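You operate a simulated robot arm through the tools that you are given. There is no shell and no other tool.

You run a simulated robot arm. Do the job below in one go: nothing can be reset, and whatever is moved stays where it is left.

TASK
Dry the wet sherd with the fan and put it in the beige desk's drawer.
Fine: tilt the head down at it, switch on till the shine has gone, then off; shut the drawer.
Where things are to end (x, y in the base frame): plain beige sherd within 60 mm of [800, 840].

Only the result counts: the job must be done as asked and must still hold three seconds after the hand-in. Knocking over, shifting, dropping, spilling or breaking anything else fails it.

THE ROBOT
A 7-joint arm with a two-finger parallel gripper, fixed in place. Base frame: the origin is on the floor under the middle of its stand, x ahead of it, y to its left, z up. Readings come in mm, rad, newtons and seconds.
It reaches about 1372 mm from its shoulder. Its first joint turns from -2.601 to 2.601 rad. Payload 3.43 kg.
The TCP is the grasp point between the finger pads, 30 mm short of the fingertips. In the tool frame z runs along the fingers and y along their closing line. The gripper opens to 94 mm. The fingers are 28 mm wide and 10 mm thick; the gripper's body (50 by 96 mm) begins 55 mm behind the TCP.
Orientation is that of the tool frame in the base frame, as [roll, pitch, yaw] about the fixed x, y, z axes, in that order (R = Rz(yaw) Ry(pitch) Rx(roll)). With the fingers straight down and closing along the base's y, the tool's x points along the base's -x, its y along +y and its z along -z.

THE INTERFACE
- The arm moves only by the tool jog_arm. Its argument "targets" is text: rows parted by semicolons, each of 7 numbers parted by spaces: the shift along the tool's x, y, z in units of 25 mm (1.0 is 25 mm), then the turn, a rotation vector about the tool's x, y, z in units of 5 degrees (1.0 is 5 degrees), then the closure, from 0 (fully open) to 1 (shut). In form: tx ty tz rx ry rz hand; .... A call has 1 to 20 rows; each row shifts and turns the commanded pose from where the row before left it, along the tool's axes as they then stand. A call with a number of a shift or a turn outside -1 to 1 is refused whole. Rows are played at 5 a second. More than 50 mm and 0.15 rad between two rows, or a gripper value outside its range, and nothing of the call is played. Where a pose cannot be reached the arm comes as near as it can. A force on the tool above 90 N (or 10 N above the force at the start of the call, whichever is more), or a blocked arm, ends the call early, and 0.2 s more pass. The fingers move at their own pace (about 45 mm/s each) and stop on an object; they squeeze with about 28 N. The grip force told is the motor's: it shows also when the fingers shut on nothing. Time passes only in rows, and 0.2 s behind the last, so rows that do not move let the fingers close. It gives the time, the measured TCP pose, the force on the tool (base axes), the opening and the grip force at its end, in the units of the frame above (readings bear some noise), with the torque about the TCP (base axes, N m) and any sound that the robot's microphone picked up.
- Cameras (640 x 400 px; columns grow to the right, rows downward): "scene" is fixed at [398.3, -500.6, 1479.7]; the picture's right is [0.99, 0.10, 0.00], its down [0.07, -0.69, -0.72] and it looks along [-0.08, 0.72, -0.69] (base axes); focal length 314 px, centre (320, 200). "wrist" rides on the gripper at [76, 14, -103] in the tool frame; the picture's right is [-0.18, 0.98, 0.00], its down [-0.75, -0.14, -0.64] and it looks along [-0.63, -0.12, 0.77] (tool axes); focal length 243 px, centre (320, 200). There is no depth. A picture from a camera that has moved, and an enlarged one, comes with that camera's place and axes in the base frame and with its lens.
- capture(camera): a new picture of that camera. It takes no simulated time.
- inspect(camera, box): a new picture of the part [left, top, right, bottom] of that camera's present view, enlarged. It takes no simulated time.
- job_done(): hands the job in; it is judged then, once.

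Nothing tells you positions but the pictures and the camera data. Unless the task says otherwise, let go and move clear before handing in.

The tools are called after "Call:" by a JSON object that holds its "name" and its "arguments". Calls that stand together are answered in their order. jog_arm: Moves the arm, as the interface text tells. Its arguments: {"type":"object","properties":{"targets":{"type":"string"}},"required":["targets"]} The other tools are called the same way: capture (camera) takes a picture; inspect (camera, box) takes an enlarged picture of a part of a camera's view; job_done () hands the job in.

At the start:

```text
time: 0.0
tool_pos: [250.4, -1.3, 431.8]
tcp_rot: [-3.138, -0.591, 3.137]
ft_force: [0.2, 0.1, -0.9]
wrist_torque: [-0.03, -0.01, 0.0]
width: 93.9
finger_force: 0.2
```

scene: 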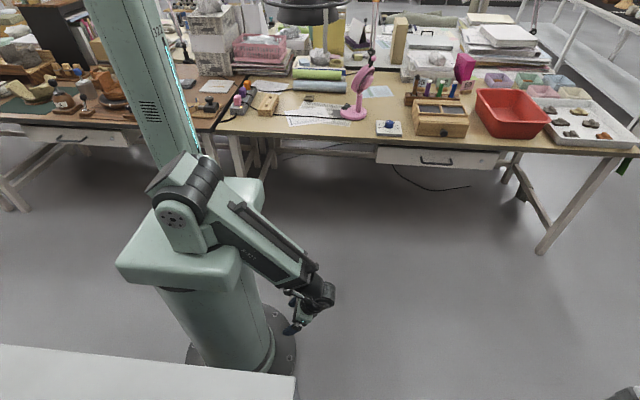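
wrist: 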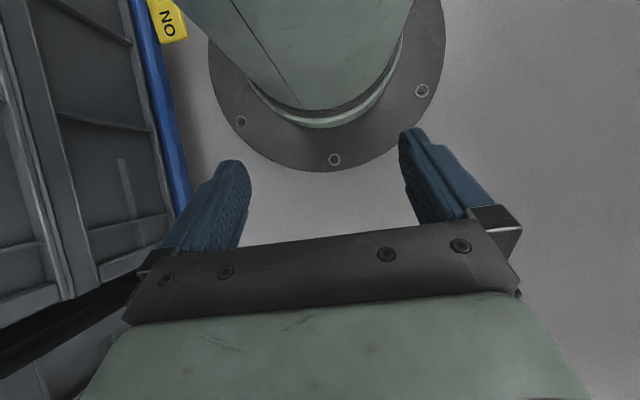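

I see the arm in front of a beige desk with a pink fan, a drawer with a dark handle, and various items. I'll zoom in to identify the fan, its switch, the sherds and the drawer.

Call:
{"name": "inspect", "arguments": {"camera": "scene", "box": [320, 40, 480, 140]}}

Call:
{"name": "inspect", "arguments": {"camera": "scene", "box": [480, 60, 640, 160]}}

Call:
{"name": "inspect", "arguments": {"camera": "scene", "box": [200, 40, 360, 140]}}

Call:
{"name": "inspect", "arguments": {"camera": "scene", "box": [360, 100, 520, 200]}}

Call:
{"name": "inspect", "arguments": {"camera": "scene", "box": [0, 40, 240, 190]}}

```text
4.00 times, centred on (400, 90) of scene
camera zoom: at [398.3, -500.6, 1479.7], right [0.99, 0.1, 0.0], down [0.07, -0.69, -0.72], along [-0.08, 0.72, -0.69], focal length 1254 px, centre (0, 640)
```

zoom: 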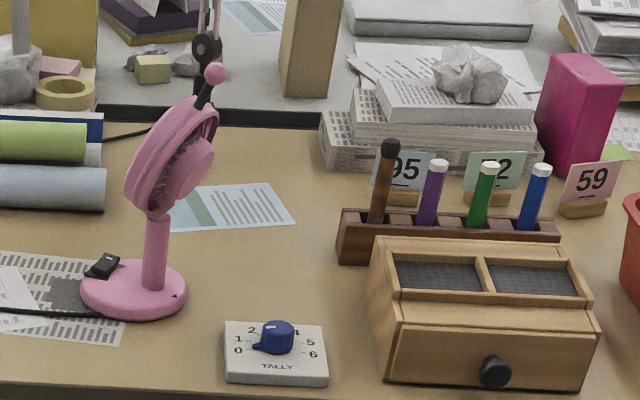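

```text
4.00 times, centred on (560, 110) of scene
camera zoom: at [398.3, -500.6, 1479.7], right [0.99, 0.1, 0.0], down [0.07, -0.69, -0.72], along [-0.08, 0.72, -0.69], focal length 1254 px, centre (-640, 560)
```

zoom: 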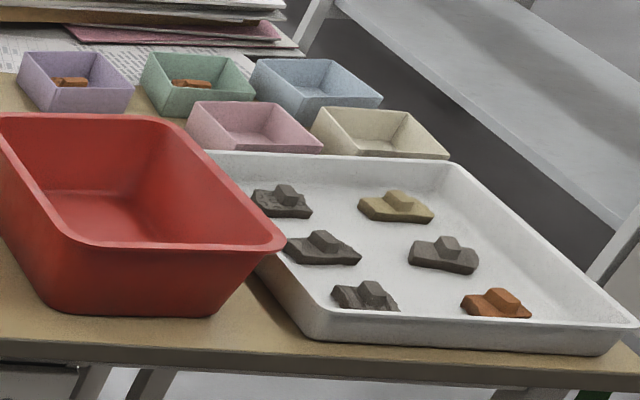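

```text
4.00 times, centred on (280, 90) of scene
camera zoom: at [398.3, -500.6, 1479.7], right [0.99, 0.1, 0.0], down [0.07, -0.69, -0.72], along [-0.08, 0.72, -0.69], focal length 1254 px, centre (480, 640)
```

zoom: 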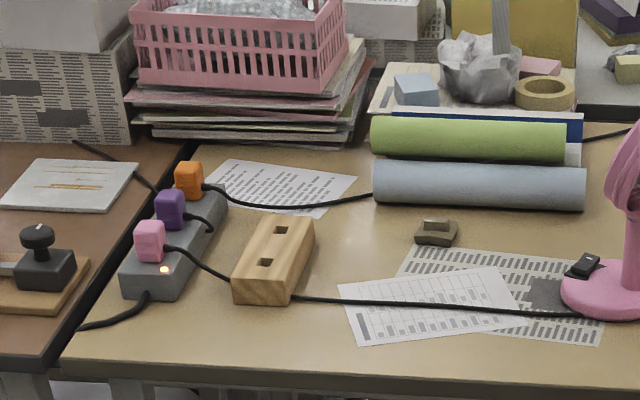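

```text
4.00 times, centred on (440, 150) of scene
camera zoom: at [398.3, -500.6, 1479.7], right [0.99, 0.1, 0.0], down [0.07, -0.69, -0.72], along [-0.08, 0.72, -0.69], focal length 1254 px, centre (-160, 400)
```

zoom: 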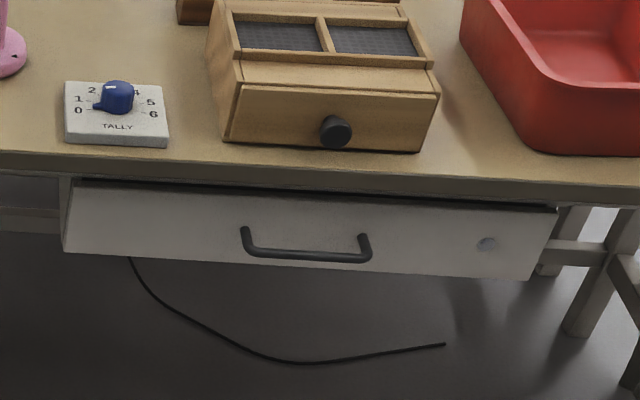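

```text
2.67 times, centred on (120, 115) of scene
camera zoom: at [398.3, -500.6, 1479.7], right [0.99, 0.1, 0.0], down [0.07, -0.69, -0.72], along [-0.08, 0.72, -0.69], focal length 836 px, centre (853, 427)
```

zoom: 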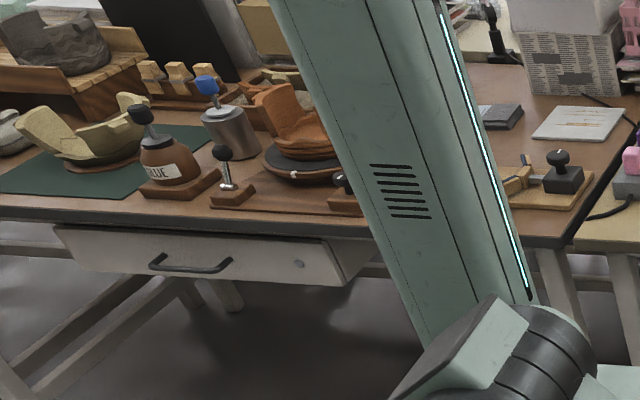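

The fan is pink with a lever on its head and a dark rocker on its base. A beige-grey sherd lies to its left, and others lie in a tray on the right. I'll zoom in further to find which sherd is wet.

Call:
{"name": "inspect", "arguments": {"camera": "scene", "box": [290, 85, 338, 115]}}

Call:
{"name": "inspect", "arguments": {"camera": "scene", "box": [336, 48, 392, 124]}}

Call:
{"name": "inspect", "arguments": {"camera": "scene", "box": [535, 95, 631, 155]}}

Call:
{"name": "inspect", "arguments": {"camera": "scene", "box": [225, 75, 289, 125]}}

Call:
{"name": "inspect", "arguments": {"camera": "scene", "box": [370, 130, 510, 180]}}

```text
13.33 times, centred on (314, 100) of scene
camera zoom: at [398.3, -500.6, 1479.7], right [0.99, 0.1, 0.0], down [0.07, -0.69, -0.72], along [-0.08, 0.72, -0.69], focal length 4181 px, centre (400, 1533)
```

zoom: 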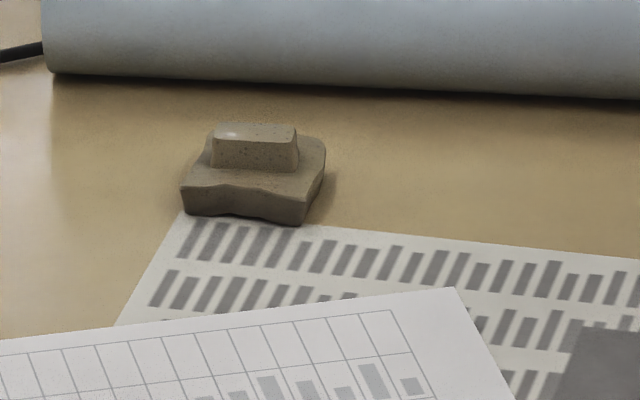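

```text
5.26 times, centred on (364, 86) of scene
camera zoom: at [398.3, -500.6, 1479.7], right [0.99, 0.1, 0.0], down [0.07, -0.69, -0.72], along [-0.08, 0.72, -0.69], focal length 1650 px, centre (88, 800)
```

zoom: 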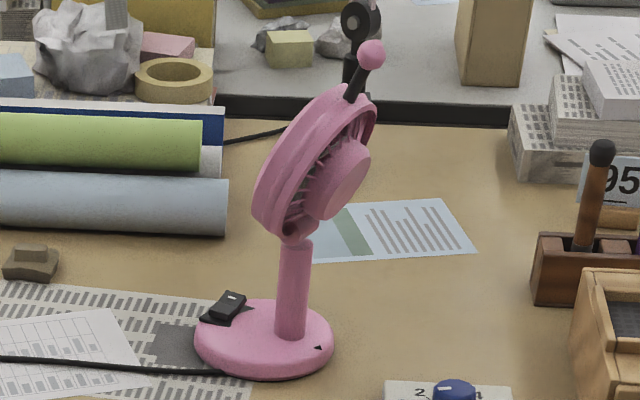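

```text
6.67 times, centred on (583, 125) of scene
camera zoom: at [398.3, -500.6, 1479.7], right [0.99, 0.1, 0.0], down [0.07, -0.69, -0.72], along [-0.08, 0.72, -0.69], focal length 2090 px, centre (-1433, 700)
```

zoom: 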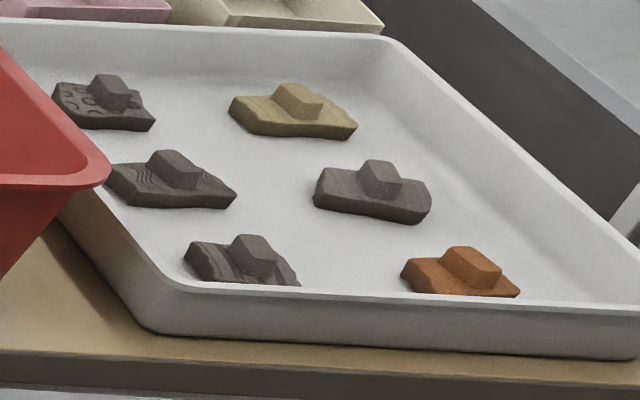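

```text
8.00 times, centred on (257, 100) of scene
camera zoom: at [398.3, -500.6, 1479.7], right [0.99, 0.1, 0.0], down [0.07, -0.69, -0.72], along [-0.08, 0.72, -0.69], focal length 2509 px, centre (824, 1000)
```

zoom: 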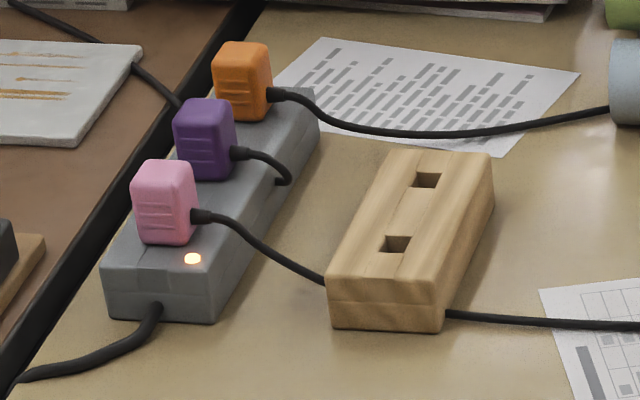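

```text
4.57 times, centred on (440, 155) of scene
camera zoom: at [398.3, -500.6, 1479.7], right [0.99, 0.1, 0.0], down [0.07, -0.69, -0.72], along [-0.08, 0.72, -0.69], focal length 1434 px, centre (-229, 406)
```

zoom: 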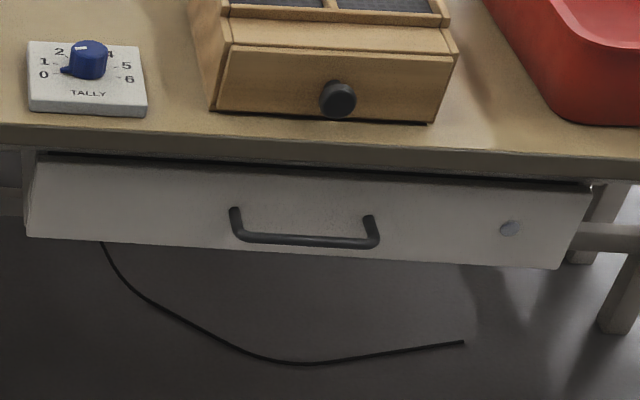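

The wet, shiny one is the sherd left of the fan, at about (170, 1065). The fan faces it and its head is tilted up, with a lever ball on top and a switch on the base. I'll raise the arm first, then swing toward the desk.

Call:
{"name": "jog_arm", "arguments": {"targets": "0.2 0 -1 0 0 0 0; 0.4 0 -1 0 0 0 0; 0.671 0 -1 0 0 0 0; 0.671 0 -1 0 0 0 0; 0.671 0 -1 0 0 0 0; 0.671 0 -1 0 0 0 0; 0.671 0 -1 0 0 0 0; 0.671 0 -1 0 0 0 0; 0.671 0 -1 0 0 0 0; 0.671 0 -1 0 0 0 0"}}

Call:
{"name": "capture", "arguments": {"camera": "scene"}}

```text
time: 2.2
tool_pos: [399.5, 0.5, 620.2]
tcp_rot: [-3.14, -0.594, 3.136]
ft_force: [0.1, -0.5, 0.1]
wrist_torque: [0.05, 0.01, -0.03]
width: 93.9
finger_force: 0.0
out of reach, approached as far as the arm can: row 1, 2, 3, 4, 5, 6, 7, 8, 9, 10
```

```text
taken
```

scene: 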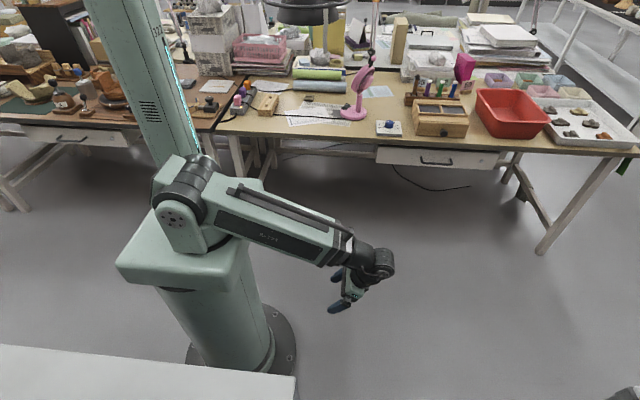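

The arm drifted outward because the poses near the column can't be reached. I'll push forward and up a little to see how the commanded pose is tracked.

Call:
{"name": "jog_arm", "arguments": {"targets": "0 0 0 0 0 0 0"}}

Call:
{"name": "jog_arm", "arguments": {"targets": "-0.83 0 -0.557 0 0 0 0; -0.83 0 -0.557 0 0 0 0; -0.83 0 -0.557 0 0 0 0; -0.83 0 -0.557 0 0 0 0"}}

```text
time: 2.6
tool_pos: [399.3, -0.1, 620.0]
tcp_rot: [-3.141, -0.594, 3.137]
ft_force: [0.0, 0.8, 0.1]
wrist_torque: [0.0, 0.0, -0.04]
width: 93.9
finger_force: 0.1
```

```text
time: 3.6
tool_pos: [499.9, -1.9, 618.7]
tcp_rot: [-3.14, -0.591, 3.136]
ft_force: [-0.1, -0.2, -0.7]
wrist_torque: [0.0, -0.01, 0.04]
width: 94.0
finger_force: 0.1
```

The command follows the actual pose, so I'm now at (500, 0, 619). Next I raise to about z=950 while straightening the fingers downward.

Call:
{"name": "jog_arm", "arguments": {"targets": "0.557 0 -0.83 0 0 0 0; 0.557 0 -0.83 0 0 0 0; 0.557 0 -0.83 0 0 0 0; 0.557 0 -0.83 0 0 0 0; 0.557 0 -0.83 0 0 0 0; 0.557 0 -0.83 0 0 0 0; 0.557 0 -0.83 0 0 0 0; 0.557 0 -0.83 0 0 0 0; 0 0 0 0 -0.967 0 0; 0 0 0 0 -0.967 0 0; 0 0 0 0 -0.967 0 0; 0 0 0 0 -0.967 0 0; 0 0 0 0 -0.967 0 0; 0 0 0 0 -0.967 0 0; 0 0 0 0 -0.967 0 0; 0 0 -1 0 0 0 0; 0 0 -1 0 0 0 0; 0 0 -1 0 0 0 0; 0 0 -1 0 0 0 0; 0 0 -1 0 0 0 0"}}

Call:
{"name": "capture", "arguments": {"camera": "scene"}}

```text
time: 7.8
tool_pos: [555.6, -3.5, 873.5]
tcp_rot: [-3.14, 0.0, 3.138]
ft_force: [0.5, 0.1, -0.4]
wrist_torque: [0.02, -0.02, -0.01]
width: 94.0
finger_force: 0.1
out of reach, approached as far as the arm can: row 6, 7, 8, 12, 13, 14, 15
```

```text
taken
```

scene: 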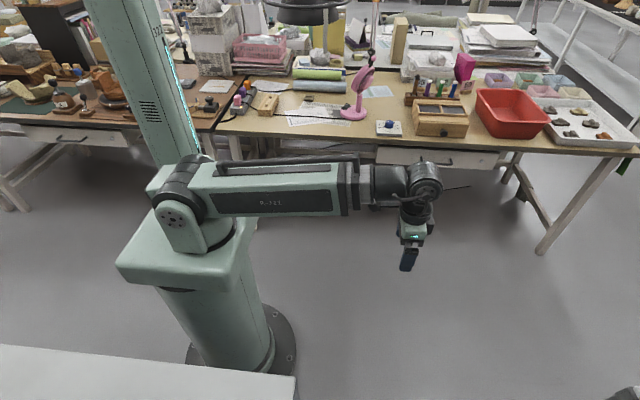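

The fingers are now straight down at (556, -3, 873). I'll swing toward the desk on an arc while rising, turning the yaw with it.

Call:
{"name": "jog_arm", "arguments": {"targets": "-0.2 1 -0.3 0 0 -0.5 0; -0.2 1 -0.3 0 0 -0.5 0; -0.2 1 -0.3 0 0 -0.5 0; -0.2 1 -0.3 0 0 -0.5 0; -0.2 1 -0.3 0 0 -0.5 0; -0.2 1 -0.3 0 0 -0.5 0; -0.2 1 -0.3 0 0 -0.5 0; -0.2 1 -0.3 0 0 -0.5 0; -0.2 1 -0.3 0 0 -0.5 0; -0.2 1 -0.3 0 0 -0.5 0"}}

Call:
{"name": "capture", "arguments": {"camera": "scene"}}

Call:
{"name": "capture", "arguments": {"camera": "wrist"}}

```text
time: 10.0
tool_pos: [556.2, 250.8, 948.4]
tcp_rot: [-3.141, -0.001, -2.712]
ft_force: [-0.4, 0.6, 0.3]
wrist_torque: [-0.01, 0.04, 0.01]
width: 94.2
finger_force: 0.0
```

```text
taken
```

scene: 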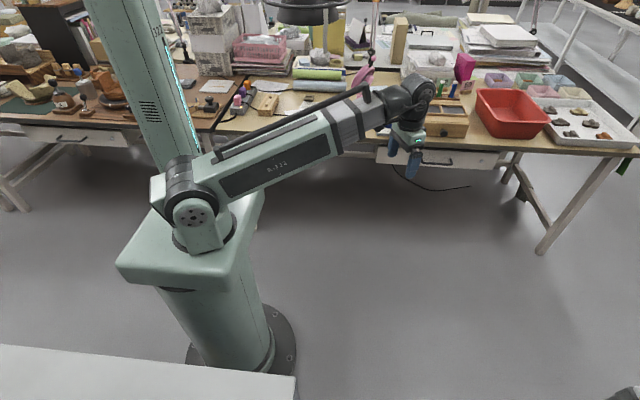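

```text
taken
camera wrist: at [483.3, 231.0, 1051.8], right [-0.24, 0.97, 0.0], down [0.74, 0.19, 0.64], along [0.62, 0.16, -0.77], focal length 243 px, centre (320, 200)
```

wrist: 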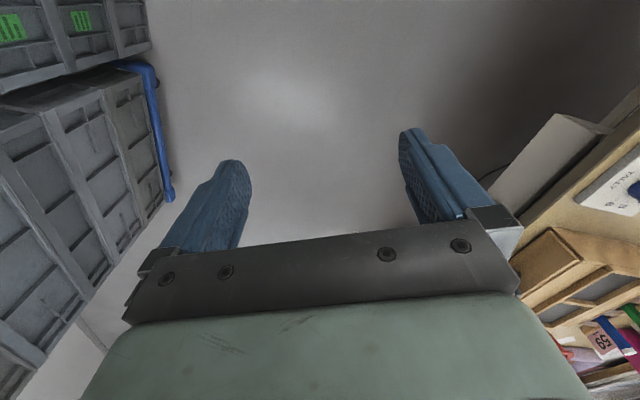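

The arm is swinging well, now at (556, 251, 948). The wrist camera view is upside down (far is at the bottom). I'll continue the arc toward the desk and higher.

Call:
{"name": "jog_arm", "arguments": {"targets": "-0.2 1 -0.25 0 0 -0.45 0; -0.2 1 -0.25 0 0 -0.45 0; -0.2 1 -0.25 0 0 -0.45 0; -0.2 1 -0.25 0 0 -0.45 0; -0.2 1 -0.25 0 0 -0.45 0; -0.2 1 -0.25 0 0 -0.45 0; -0.2 1 -0.25 0 0 -0.45 0; -0.2 1 -0.25 0 0 -0.45 0; -0.2 1 -0.25 0 0 -0.45 0; -0.2 1 -0.25 0 0 -0.45 0; -0.2 1 -0.25 0 0 -0.45 0; -0.2 1 -0.25 0 0 -0.45 0; -0.2 1 -0.25 0 0 -0.45 0; -0.2 1 -0.25 0 0 -0.45 0; -0.2 1 -0.25 0 0 -0.45 0; -0.2 1 -0.25 0 0 -0.45 0"}}

Call:
{"name": "capture", "arguments": {"camera": "scene"}}

Call:
{"name": "capture", "arguments": {"camera": "wrist"}}

```text
time: 13.4
tool_pos: [352.2, 596.4, 1046.7]
tcp_rot: [-3.141, -0.002, -2.082]
ft_force: [0.0, 0.0, -0.7]
wrist_torque: [-0.01, -0.01, 0.02]
width: 94.0
finger_force: 0.1
```

```text
taken
```

scene: 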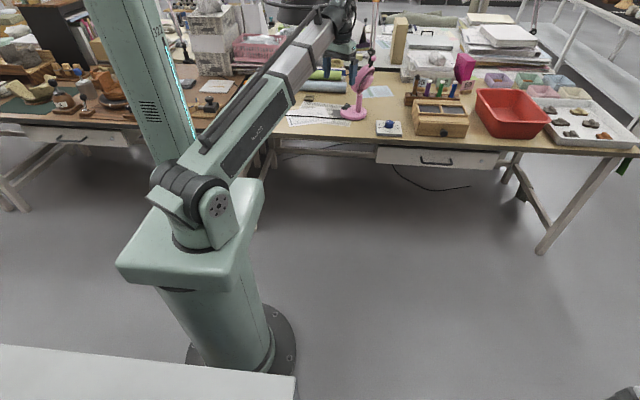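

```text
taken
camera wrist: at [304.6, 537.0, 1149.6], right [-0.77, 0.64, 0.0], down [0.49, 0.59, 0.64], along [0.41, 0.49, -0.77], focal length 243 px, centre (320, 200)
```

wrist: 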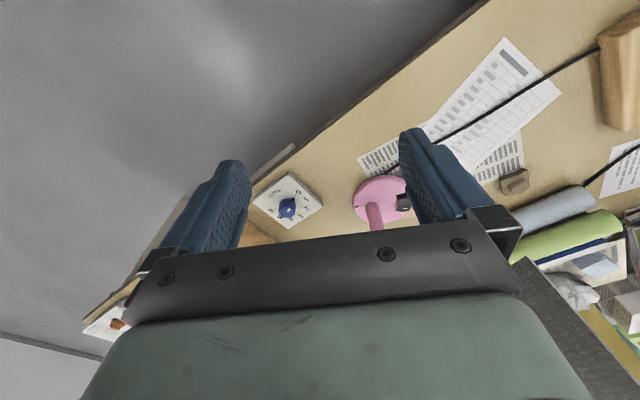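

I can see the fan base at about (414, 882), its switch at about (378, 901), and the sherd at about (182, 1007) on a desk top near z 735. I'll zoom the wrist view for finer detail.

Call:
{"name": "inspect", "arguments": {"camera": "wrist", "box": [480, 150, 560, 200]}}

Call:
{"name": "inspect", "arguments": {"camera": "wrist", "box": [320, 140, 480, 240]}}

Call:
{"name": "inspect", "arguments": {"camera": "scene", "box": [280, 0, 400, 130]}}

```text
8.00 times, centred on (520, 175) of wrist
camera zoom: at [304.6, 537.0, 1149.6], right [-0.77, 0.64, 0.0], down [0.49, 0.59, 0.64], along [0.41, 0.49, -0.77], focal length 1941 px, centre (-1280, 400)
```

zoom: 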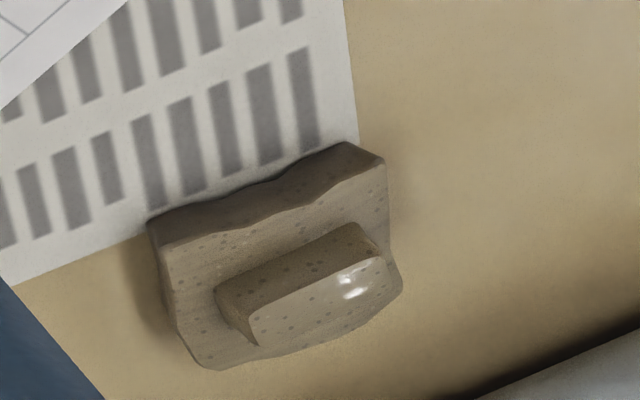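

```text
4.00 times, centred on (400, 190) of wrist
camera zoom: at [304.6, 537.0, 1149.6], right [-0.77, 0.64, 0.0], down [0.49, 0.59, 0.64], along [0.41, 0.49, -0.77], focal length 970 px, centre (0, 240)
```

zoom: 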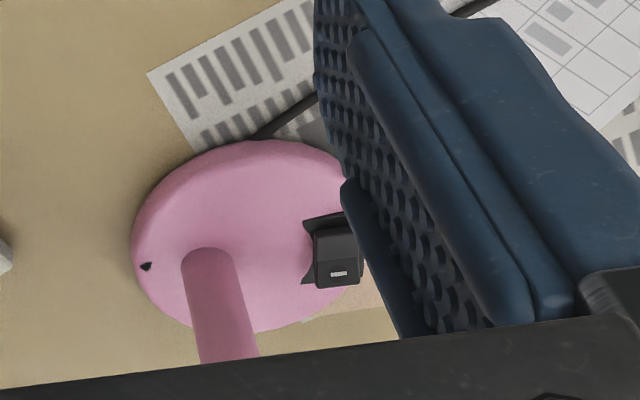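

```text
3.08 times, centred on (340, 65) of scene
camera zoom: at [398.3, -500.6, 1479.7], right [0.99, 0.1, 0.0], down [0.07, -0.69, -0.72], along [-0.08, 0.72, -0.69], focal length 965 px, centre (258, 615)
```

zoom: 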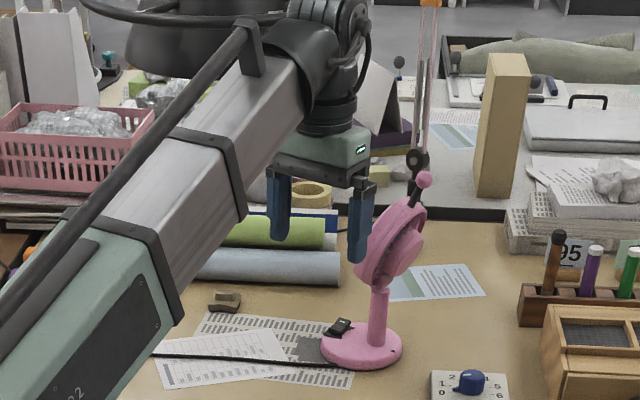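

The sherd has a raised block to grip and a wet shine on its top. I'll move closer above the fan on the robot side, to see the head, lever and switch between the fingers.

Call:
{"name": "jog_arm", "arguments": {"targets": "0 0 -1 0 0 0 0; 0 0 -1 0 0 0 0; 0 0 -1 0 0 0 0; -1 0.6 0 0 0 0 0; -1 0.6 0 0 0 0 0; -1 0.6 0 0 0 0 0; -1 0.6 0 0 0 0 0; -1 0.6 0 0 0 0 0"}}

Call:
{"name": "capture", "arguments": {"camera": "wrist"}}

Call:
{"name": "capture", "arguments": {"camera": "scene"}}

```text
time: 15.2
tool_pos: [350.0, 743.9, 1121.1]
tcp_rot: [3.138, -0.001, -2.082]
ft_force: [8.0, -1.2, 0.5]
wrist_torque: [0.18, 0.92, -0.1]
width: 93.9
finger_force: 0.1
```

```text
taken
camera wrist: at [301.8, 685.1, 1224.4], right [-0.77, 0.64, 0.0], down [0.49, 0.59, 0.64], along [0.41, 0.49, -0.77], focal length 243 px, centre (320, 200)
```

wrist: 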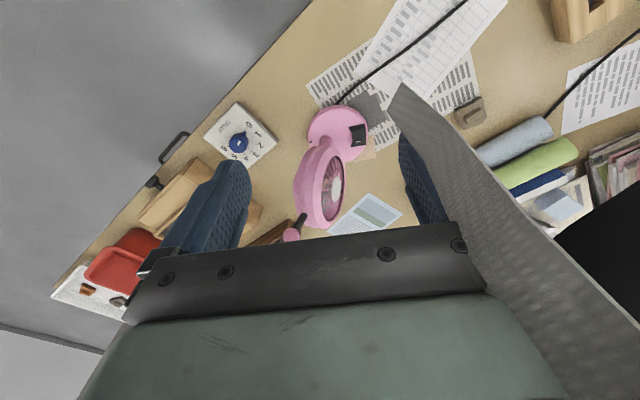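

```text
taken
```

scene: 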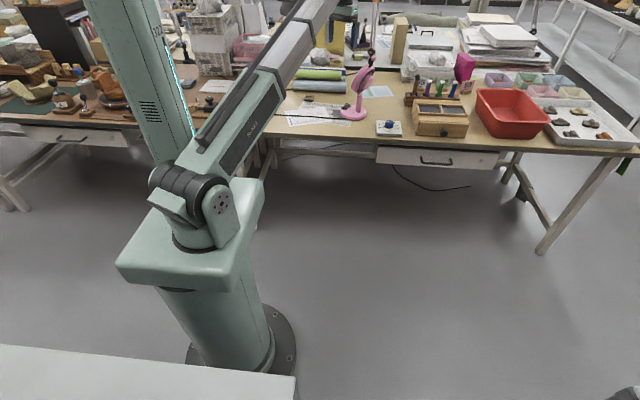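

The force reads 8 N and a grey surface sits close on the right of the wrist view, so I'm touching the hanging lamp. I'll back away along the way I came.

Call:
{"name": "jog_arm", "arguments": {"targets": "1 -0.6 0 0 0 0 0; 1 -0.6 0 0 0 0 0; 0 0 1 0 0 0 0"}}

Call:
{"name": "capture", "arguments": {"camera": "wrist"}}

Call:
{"name": "capture", "arguments": {"camera": "scene"}}

```text
time: 16.0
tool_pos: [350.6, 685.6, 1095.3]
tcp_rot: [3.142, 0.0, -2.083]
ft_force: [0.2, 0.0, 0.0]
wrist_torque: [0.02, 0.01, -0.02]
width: 94.2
finger_force: 0.1
```

```text
taken
camera wrist: at [302.6, 625.6, 1198.0], right [-0.77, 0.64, 0.0], down [0.49, 0.59, 0.64], along [0.41, 0.49, -0.77], focal length 243 px, centre (320, 200)
```

wrist: 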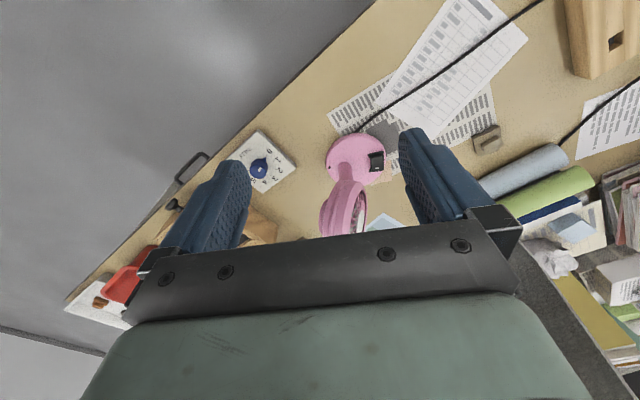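

```text
taken
```

scene: 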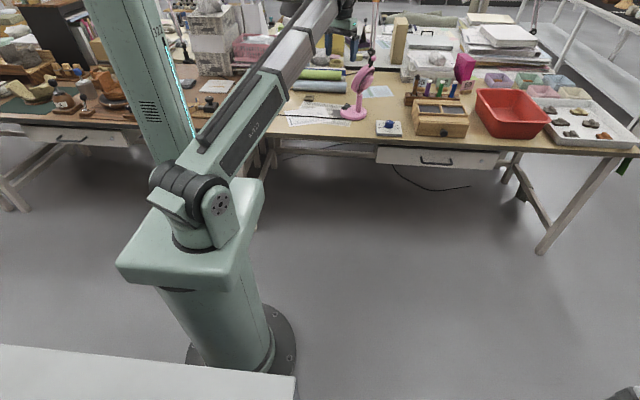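

The force is back to zero. I'll look at the overhead object in both views to know where not to go.

Call:
{"name": "inspect", "arguments": {"camera": "scene", "box": [240, 0, 400, 100]}}

Call:
{"name": "inspect", "arguments": {"camera": "wrist", "box": [480, 200, 640, 400]}}

Call:
{"name": "inspect", "arguments": {"camera": "wrist", "box": [290, 110, 420, 250]}}

```text
4.00 times, centred on (320, 50) of scene
camera zoom: at [398.3, -500.6, 1479.7], right [0.99, 0.1, 0.0], down [0.07, -0.69, -0.72], along [-0.08, 0.72, -0.69], focal length 1254 px, centre (320, 800)
```

zoom: 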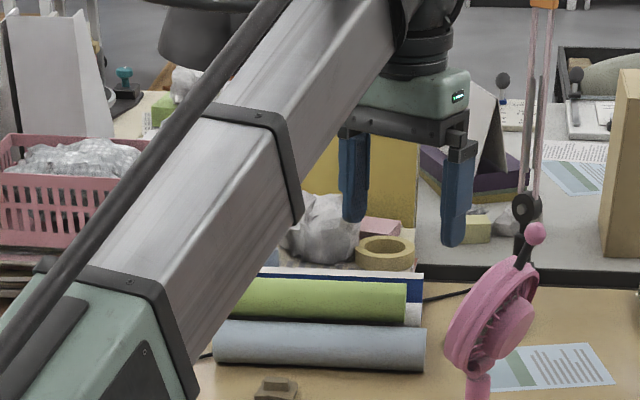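

```text
2.00 times, centred on (560, 300) of wrist
camera zoom: at [302.6, 625.6, 1198.0], right [-0.77, 0.64, 0.0], down [0.49, 0.59, 0.64], along [0.41, 0.49, -0.77], focal length 485 px, centre (-160, 0)
```

zoom: 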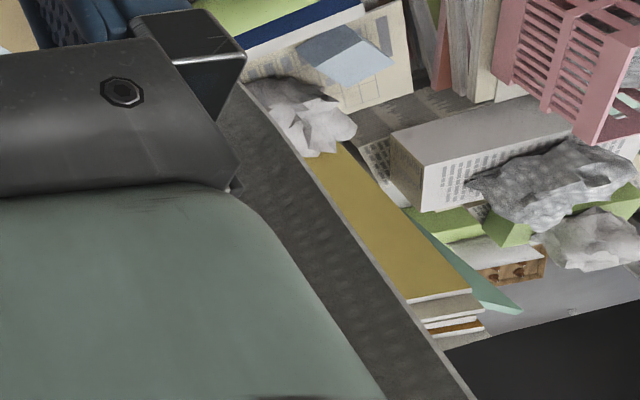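

```text
2.86 times, centred on (355, 180) of wrist
camera zoom: at [302.6, 625.6, 1198.0], right [-0.77, 0.64, 0.0], down [0.49, 0.59, 0.64], along [0.41, 0.49, -0.77], focal length 693 px, centre (220, 257)
```

zoom: 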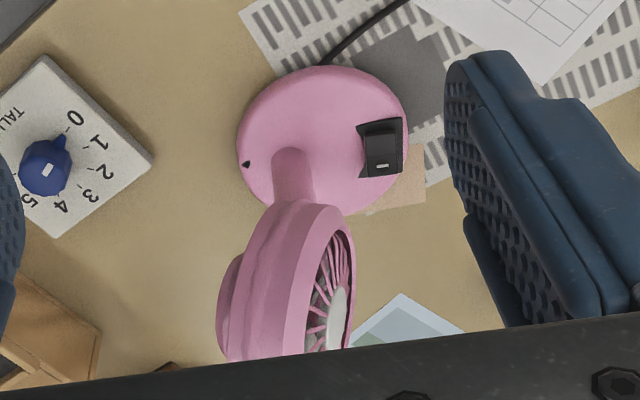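

The overhead shape isn't clear yet. I'll look closer at the top of the scene view before going further.

Call:
{"name": "inspect", "arguments": {"camera": "scene", "box": [250, 0, 330, 50]}}

Call:
{"name": "inspect", "arguments": {"camera": "scene", "box": [330, 0, 410, 50]}}

```text
8.00 times, centred on (290, 25) of scene
camera zoom: at [398.3, -500.6, 1479.7], right [0.99, 0.1, 0.0], down [0.07, -0.69, -0.72], along [-0.08, 0.72, -0.69], focal length 2509 px, centre (560, 1600)
```

zoom: 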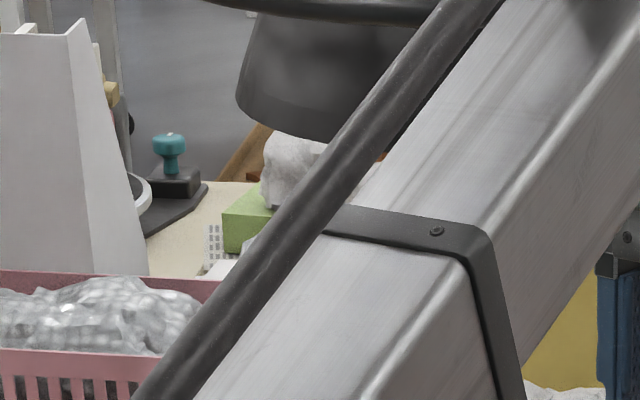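

```text
8.00 times, centred on (370, 25) of scene
camera zoom: at [398.3, -500.6, 1479.7], right [0.99, 0.1, 0.0], down [0.07, -0.69, -0.72], along [-0.08, 0.72, -0.69], focal length 2509 px, centre (-80, 1600)
```

zoom: 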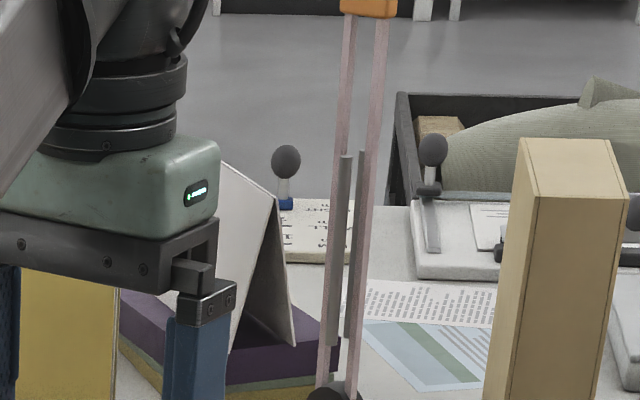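

The dark shade of a desk lamp hangs near x<300, y>740, z>1150, so I'll stay lower than that. I'll go down and tilt the hand 45° outward so the camera looks level at the fan from the robot side.

Call:
{"name": "jog_arm", "arguments": {"targets": "0 0 1 0 0 0 0; 0 0 1 0 0 0 0; 0 0 1 0 0 0 0; 0 0 1 0 0 0 0; 0 0 1 0 0 0 0; 0 0 1 0 0 0 0; 0 0 1 0 0 0 0; 0 0 0 0 -1 0 0; 0 0 0 0 -1 0 0; 0 0 0 0 -1 0 0; 0 0 0 0 -1 0 0; 0 0 0 0 -1 0 0; 0 0 0 0 -1 0 0; 0 0 0 0 -1 0 0; 0 0 0 0 -1 0 0; 0 0 0 0 -1 0 0"}}

Call:
{"name": "capture", "arguments": {"camera": "wrist"}}

Call:
{"name": "capture", "arguments": {"camera": "scene"}}

```text
time: 19.4
tool_pos: [352.2, 684.1, 922.0]
tcp_rot: [3.14, 0.783, -2.081]
ft_force: [1.1, -0.2, 0.8]
wrist_torque: [0.01, 0.0, 0.03]
width: 94.0
finger_force: 0.1
```

```text
taken
camera wrist: at [279.0, 581.5, 940.2], right [-0.79, 0.59, 0.13], down [0.16, 0.0, 0.99], along [0.59, 0.8, -0.1], focal length 243 px, centre (320, 200)
```

wrist: 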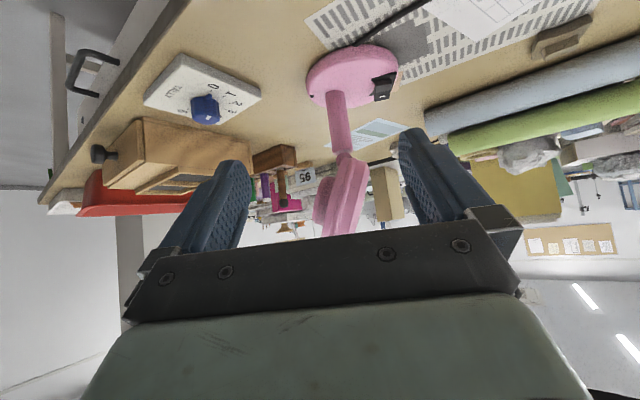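

```text
taken
```

scene: 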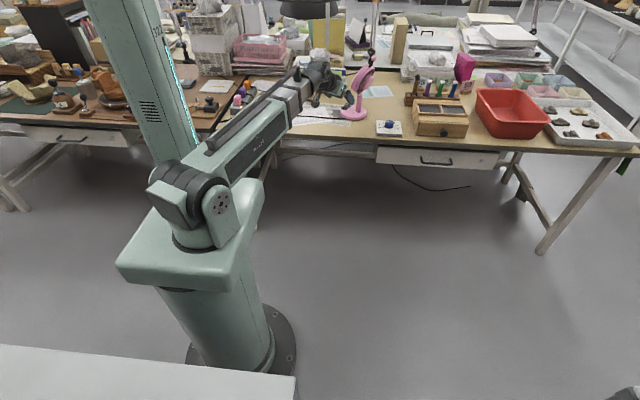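

The wrist view, upside down, now shows the fan from the robot side. I'll zoom on its head, pivot and switch.

Call:
{"name": "inspect", "arguments": {"camera": "wrist", "box": [260, 20, 440, 240]}}

Call:
{"name": "inspect", "arguments": {"camera": "wrist", "box": [500, 0, 620, 70]}}

Call:
{"name": "inspect", "arguments": {"camera": "scene", "box": [260, 0, 400, 80]}}

Call:
{"name": "inspect", "arguments": {"camera": "wrist", "box": [40, 0, 240, 140]}}

```text
1.82 times, centred on (350, 130) of wrist
camera zoom: at [279.0, 581.5, 940.2], right [-0.79, 0.59, 0.13], down [0.16, 0.0, 0.99], along [0.59, 0.8, -0.1], focal length 441 px, centre (266, 327)
```

zoom: 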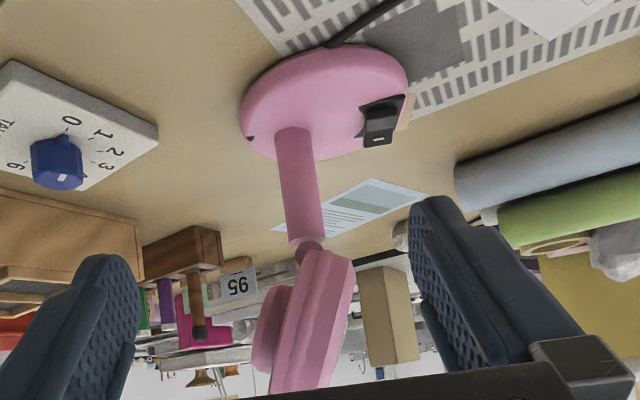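

```text
5.33 times, centred on (560, 35) of wrist
camera zoom: at [279.0, 581.5, 940.2], right [-0.79, 0.59, 0.13], down [0.16, 0.0, 0.99], along [0.59, 0.8, -0.1], focal length 1294 px, centre (-960, 1080)
```

zoom: 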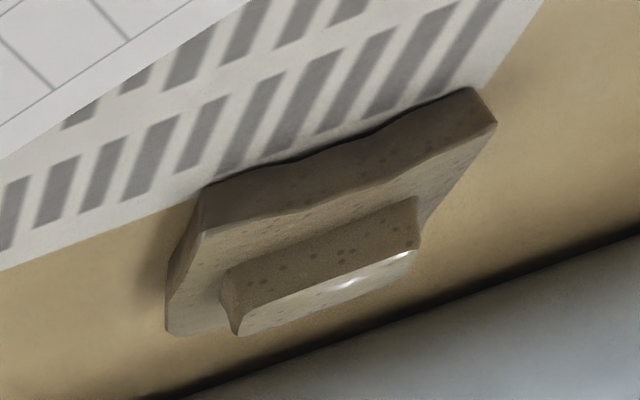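

```text
4.57 times, centred on (330, 40) of scene
camera zoom: at [398.3, -500.6, 1479.7], right [0.99, 0.1, 0.0], down [0.07, -0.69, -0.72], along [-0.08, 0.72, -0.69], focal length 1434 px, centre (274, 931)
```

zoom: 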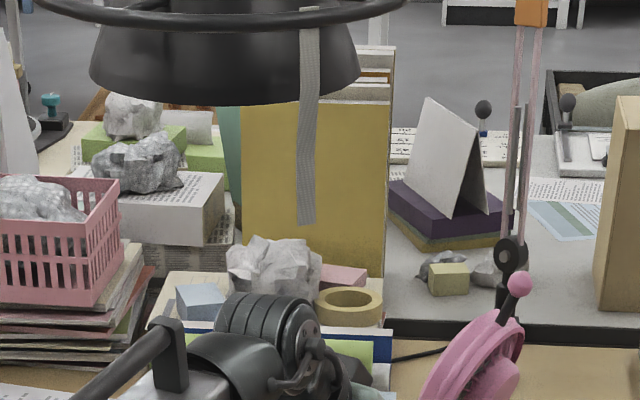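

```text
2.86 times, centred on (140, 70) of wrist
camera zoom: at [279.0, 581.5, 940.2], right [-0.79, 0.59, 0.13], down [0.16, 0.0, 0.99], along [0.59, 0.8, -0.1], focal length 693 px, centre (834, 571)
```

zoom: 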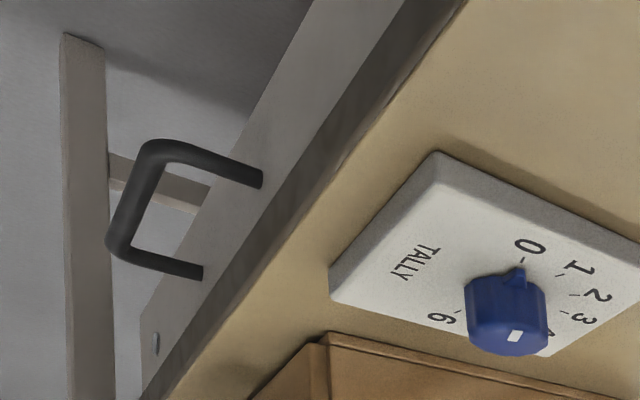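

A grey strap hangs from the lamp near (290, 745), with its lower end near z≈1075, and I must stay clear of it. The fan hinge is near (437, 872, 851) and the lever ball near (480, 854, 1012). I'll rise about 105 mm here to look straight at the lever ball.

Call:
{"name": "jog_arm", "arguments": {"targets": "-0.995 0 -1 0 0 0 0; -0.995 0 -1 0 0 0 0; -0.995 0 -1 0 0 0 0"}}

Call:
{"name": "capture", "arguments": {"camera": "wrist"}}

Call:
{"name": "inspect", "arguments": {"camera": "wrist", "box": [260, 60, 440, 240]}}

```text
time: 20.2
tool_pos: [351.7, 686.7, 1028.7]
tcp_rot: [-3.141, 0.784, -2.082]
ft_force: [-0.1, 0.2, 0.4]
wrist_torque: [-0.03, 0.0, 0.02]
width: 94.0
finger_force: 0.0
```

```text
taken
camera wrist: at [278.8, 582.0, 1047.5], right [-0.79, 0.59, 0.13], down [0.16, 0.0, 0.99], along [0.59, 0.8, -0.1], focal length 243 px, centre (320, 200)
```

wrist: 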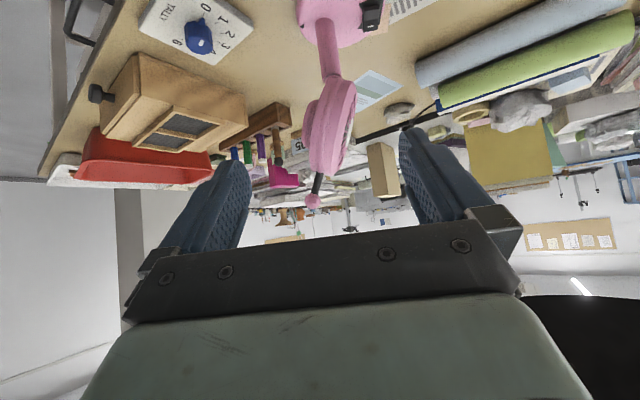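

```text
2.22 times, centred on (350, 150) of wrist
camera zoom: at [278.8, 582.0, 1047.5], right [-0.79, 0.59, 0.13], down [0.16, 0.0, 0.99], along [0.59, 0.8, -0.1], focal length 539 px, centre (253, 311)
```

zoom: 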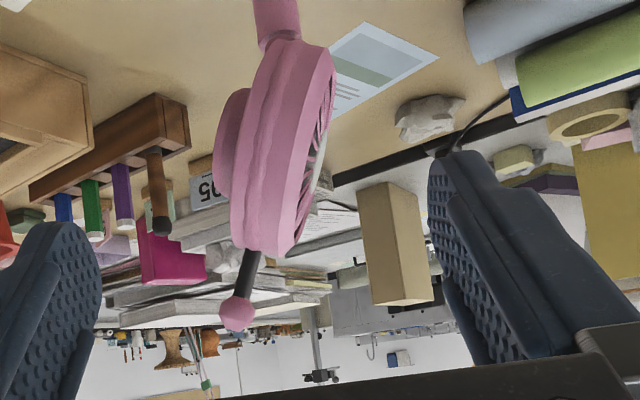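

The ball shows clearly at about (486, 852, 1012). I'll turn the hand about 11° and lay it level so the fingers can straddle the lever from the robot side while the wrist stays below the strap.

Call:
{"name": "jog_arm", "arguments": {"targets": "-0.797 0 -0.801 0 0 0 0; -0.2 0 -0.2 -0.797 0 -0.801 0; 0 0 0 -0.797 0 -0.801 0; 0 0 0 0 -1 0 0; 0 0 0 0 -1 0 0; 0 0 0 0 -1 0 0; 0 0 0 0 -1 0 0; 0 0 0 0 -1 0 0; 0 0 0 0 -1 0 0; 0 0 0 0 -1 0 0; 0 0 0 0 -1 0 0; 0 0 0 0 -1 0 0; 0 0 0 0 -1 0 0"}}

Call:
{"name": "capture", "arguments": {"camera": "scene"}}

Call:
{"name": "capture", "arguments": {"camera": "wrist"}}

```text
time: 23.0
tool_pos: [350.2, 684.7, 1062.1]
tcp_rot: [-0.03, 1.501, 1.229]
ft_force: [0.0, -0.2, 0.0]
wrist_torque: [0.01, 0.04, 0.03]
width: 94.2
finger_force: 0.1
```

```text
taken
```

scene: 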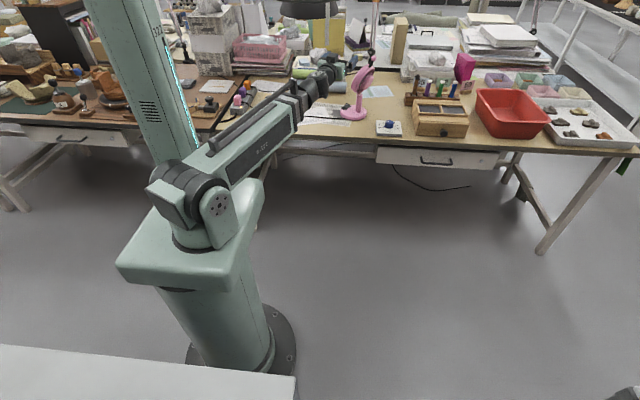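

```text
taken
camera wrist: at [308.7, 596.7, 979.8], right [-0.94, 0.29, 0.18], down [-0.08, -0.7, 0.71], along [0.33, 0.65, 0.68], focal length 243 px, centre (320, 200)
```

wrist: 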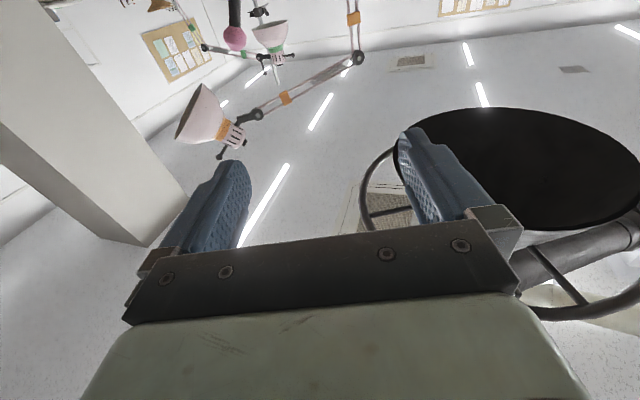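

I'm level now at (350, 685, 1062), a bit higher than planned because one row carried a shift. The wrist camera looks up at the lamp's black disc and the ring, so I'll zoom there to find the strap.

Call:
{"name": "inspect", "arguments": {"camera": "wrist", "box": [330, 90, 490, 240]}}

Call:
{"name": "inspect", "arguments": {"camera": "scene", "box": [270, 0, 400, 80]}}

```text
2.67 times, centred on (410, 165) of wrist
camera zoom: at [308.7, 596.7, 979.8], right [-0.94, 0.29, 0.18], down [-0.08, -0.7, 0.71], along [0.33, 0.65, 0.68], focal length 647 px, centre (80, 293)
```

zoom: 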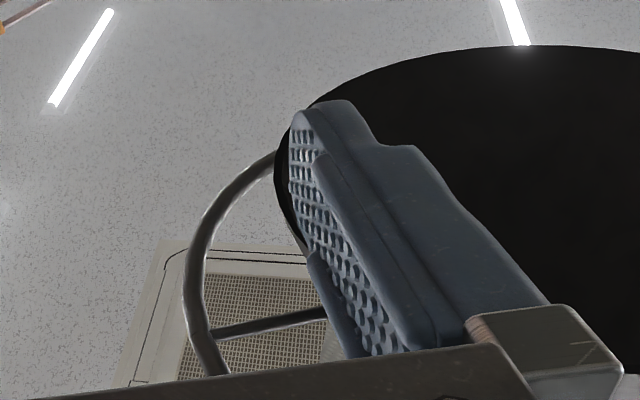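

```text
4.92 times, centred on (335, 40) of scene
camera zoom: at [398.3, -500.6, 1479.7], right [0.99, 0.1, 0.0], down [0.07, -0.69, -0.72], along [-0.08, 0.72, -0.69], focal length 1544 px, centre (246, 988)
```

zoom: 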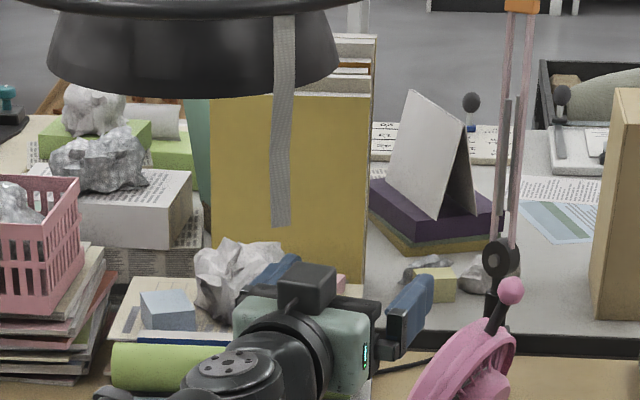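

I'll lower to the ball's height, shift right so the open fingers line up with the lever, and come forward partway.

Call:
{"name": "jog_arm", "arguments": {"targets": "1 0 0 0 0 0 0; 1 -0.5 0 0 0 0 0; 0 -0.8 0 0 0 0 0; 0 -0.8 0 0 0 0 0; 0 -0.76 0 0 0 0 0; 0.07 0 1 0 0 0 0; 0.07 0 1 0 0 0 0; 0.07 0 1 0 0 0 0; 0.07 0 1 0 0 0 0; 0.07 0 0.8 0 0 0 0"}}

Call:
{"name": "inspect", "arguments": {"camera": "scene", "box": [300, 20, 420, 120]}}

Call:
{"name": "capture", "arguments": {"camera": "wrist"}}

```text
time: 25.2
tool_pos: [458.5, 781.7, 1015.0]
tcp_rot: [0.0, 1.485, 1.259]
ft_force: [0.7, 0.1, -0.8]
wrist_torque: [-0.02, -0.01, 0.02]
width: 93.9
finger_force: 0.1
```

```text
4.00 times, centred on (360, 70) of scene
camera zoom: at [398.3, -500.6, 1479.7], right [0.99, 0.1, 0.0], down [0.07, -0.69, -0.72], along [-0.08, 0.72, -0.69], focal length 1254 px, centre (160, 720)
```

zoom: 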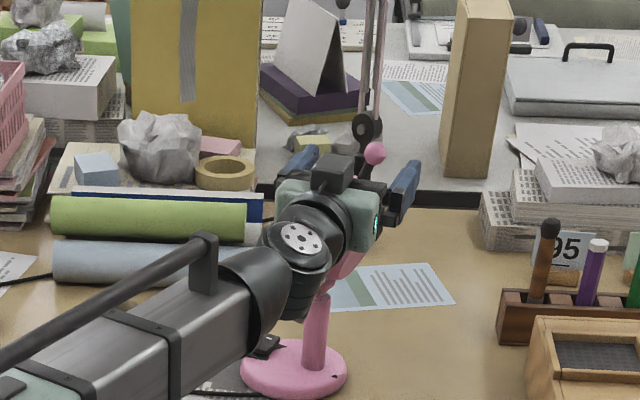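

```text
taken
camera wrist: at [417.7, 694.4, 930.7], right [-0.94, 0.29, 0.18], down [-0.08, -0.71, 0.7], along [0.33, 0.64, 0.69], focal length 243 px, centre (320, 200)
```

wrist: 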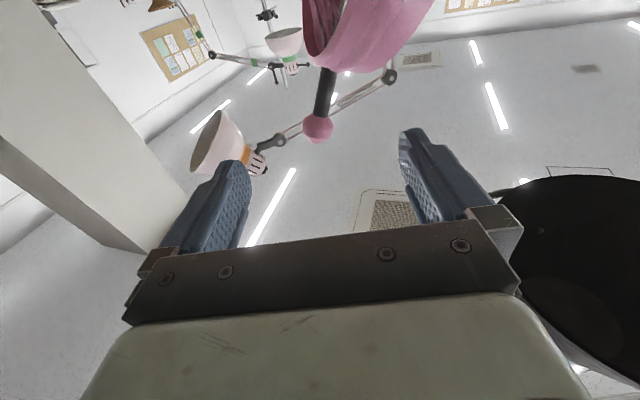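

The lever ball sits centred between the fingers, about 75 mm ahead. I'll move forward 60 mm to straddle it and close to a gap of about 46 mm.

Call:
{"name": "jog_arm", "arguments": {"targets": "0.07 -0.1 0.8 0 0 0 0; 0.07 -0.1 0.8 0 0 0 0; 0.07 0 0.8 0 0 0 0; 0 0 0 0 0 0 0.5; 0 0 0 0 0 0 0.5; 0 0 0 0 0 0 0.5; 0 0 0 0 0 0 0.5"}}

Call:
{"name": "capture", "arguments": {"camera": "wrist"}}

Call:
{"name": "inspect", "arguments": {"camera": "scene", "box": [310, 20, 430, 120]}}

```text
time: 26.8
tool_pos: [481.5, 837.5, 1014.1]
tcp_rot: [0.002, 1.485, 1.258]
ft_force: [0.3, 0.2, -0.5]
wrist_torque: [0.04, -0.03, -0.02]
width: 47.0
finger_force: 0.0
```

```text
taken
camera wrist: at [440.9, 750.8, 929.7], right [-0.94, 0.29, 0.18], down [-0.08, -0.71, 0.7], along [0.33, 0.64, 0.69], focal length 243 px, centre (320, 200)
```

wrist: 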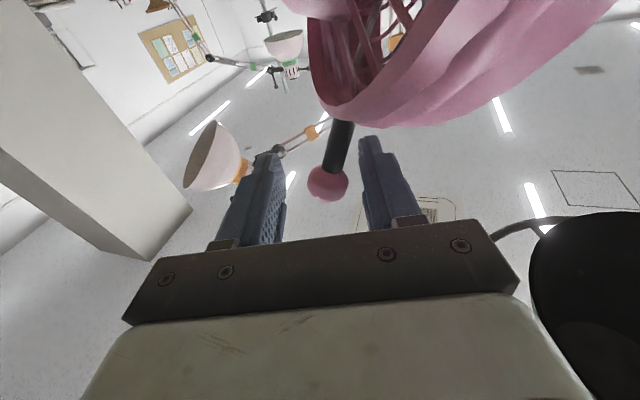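

```text
4.00 times, centred on (370, 70) of scene
camera zoom: at [398.3, -500.6, 1479.7], right [0.99, 0.1, 0.0], down [0.07, -0.69, -0.72], along [-0.08, 0.72, -0.69], focal length 1254 px, centre (120, 720)
```

zoom: 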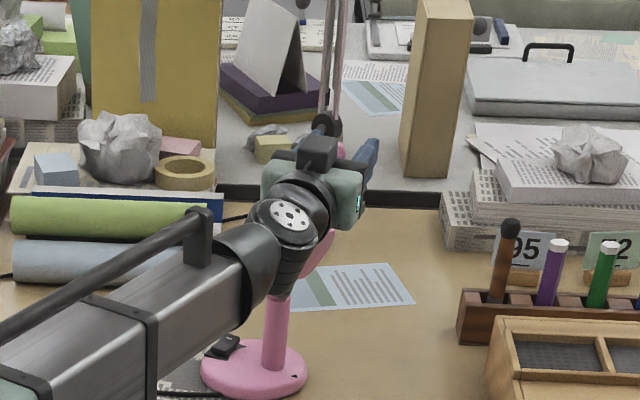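

The ball is between the fingers. I'll push slowly toward the sherd side, 50 mm first, then check the force and whether the fan base stays put.

Call:
{"name": "jog_arm", "arguments": {"targets": "0 0.5 0 0 0 0 0.5; -0.05 0.5 0 0 0 0 0.5; -0.05 0.5 0.03 0 0 0 0.5; -0.05 0.5 0.03 0 0 0 0.5"}}

Call:
{"name": "capture", "arguments": {"camera": "wrist"}}

Call:
{"name": "inspect", "arguments": {"camera": "scene", "box": [310, 20, 430, 120]}}

```text
time: 27.8
tool_pos: [435.6, 853.8, 1018.9]
tcp_rot: [0.002, 1.484, 1.259]
ft_force: [0.8, -0.1, 0.1]
wrist_torque: [-0.01, -0.02, 0.01]
width: 47.0
finger_force: 0.5
```

```text
taken
camera wrist: at [393.0, 767.4, 934.6], right [-0.94, 0.29, 0.18], down [-0.08, -0.71, 0.7], along [0.33, 0.64, 0.69], focal length 243 px, centre (320, 200)
```

wrist: 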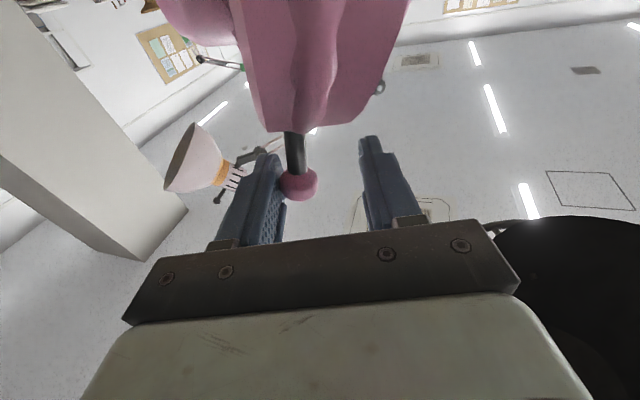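

```text
4.00 times, centred on (370, 70) of scene
camera zoom: at [398.3, -500.6, 1479.7], right [0.99, 0.1, 0.0], down [0.07, -0.69, -0.72], along [-0.08, 0.72, -0.69], focal length 1254 px, centre (120, 720)
```

zoom: 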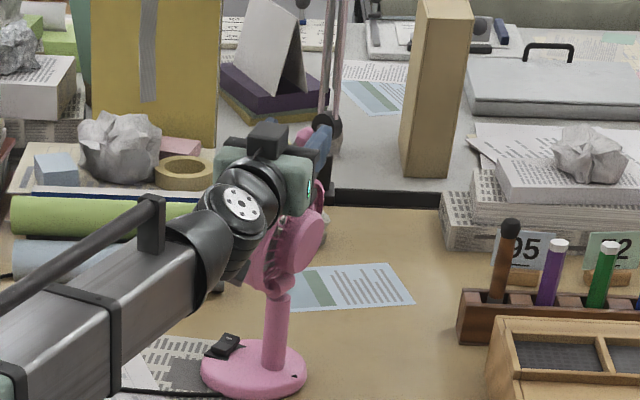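

The lever moves easily with almost no force and the base has stayed in place. I'll continue pushing another 62 mm.

Call:
{"name": "jog_arm", "arguments": {"targets": "0 0.5 0.03 0 0 0 0.5; 0 0.5 0.03 0 0 0 0.5; 0 0.5 0.03 0 0 0 0.5; 0.05 0.5 0.03 0 0 0 0.5; 0.1 0.5 0.03 0 0 0 0.5"}}

Call:
{"name": "capture", "arguments": {"camera": "wrist"}}

Call:
{"name": "inspect", "arguments": {"camera": "scene", "box": [280, 20, 400, 120]}}

```text
time: 29.0
tool_pos: [376.0, 877.4, 1015.0]
tcp_rot: [0.002, 1.486, 1.258]
ft_force: [0.4, 0.2, -0.4]
wrist_torque: [-0.03, -0.02, -0.04]
width: 47.0
finger_force: 0.1
```

```text
taken
camera wrist: at [334.6, 790.0, 930.3], right [-0.94, 0.29, 0.18], down [-0.08, -0.71, 0.7], along [0.33, 0.64, 0.69], focal length 243 px, centre (320, 200)
```

wrist: 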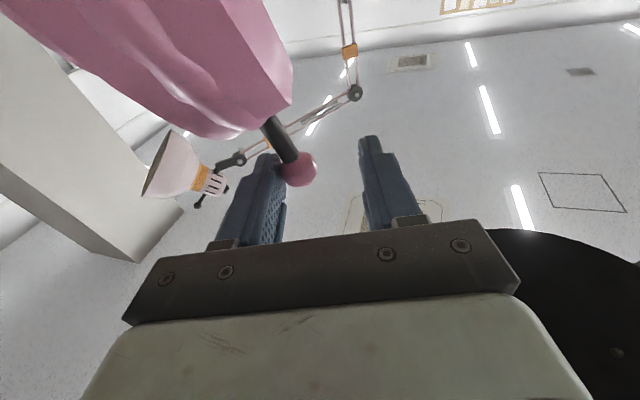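

```text
4.00 times, centred on (340, 70) of scene
camera zoom: at [398.3, -500.6, 1479.7], right [0.99, 0.1, 0.0], down [0.07, -0.69, -0.72], along [-0.08, 0.72, -0.69], focal length 1254 px, centre (240, 720)
```

zoom: 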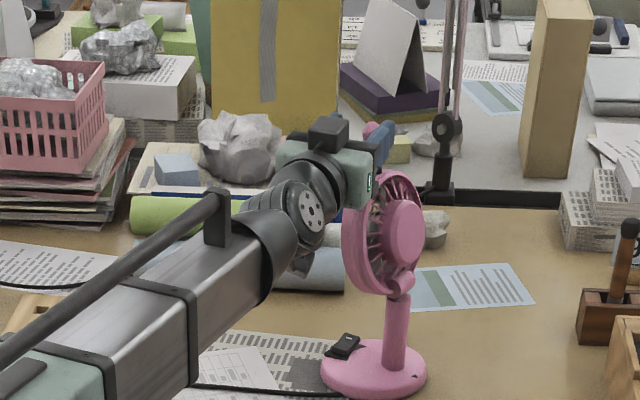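

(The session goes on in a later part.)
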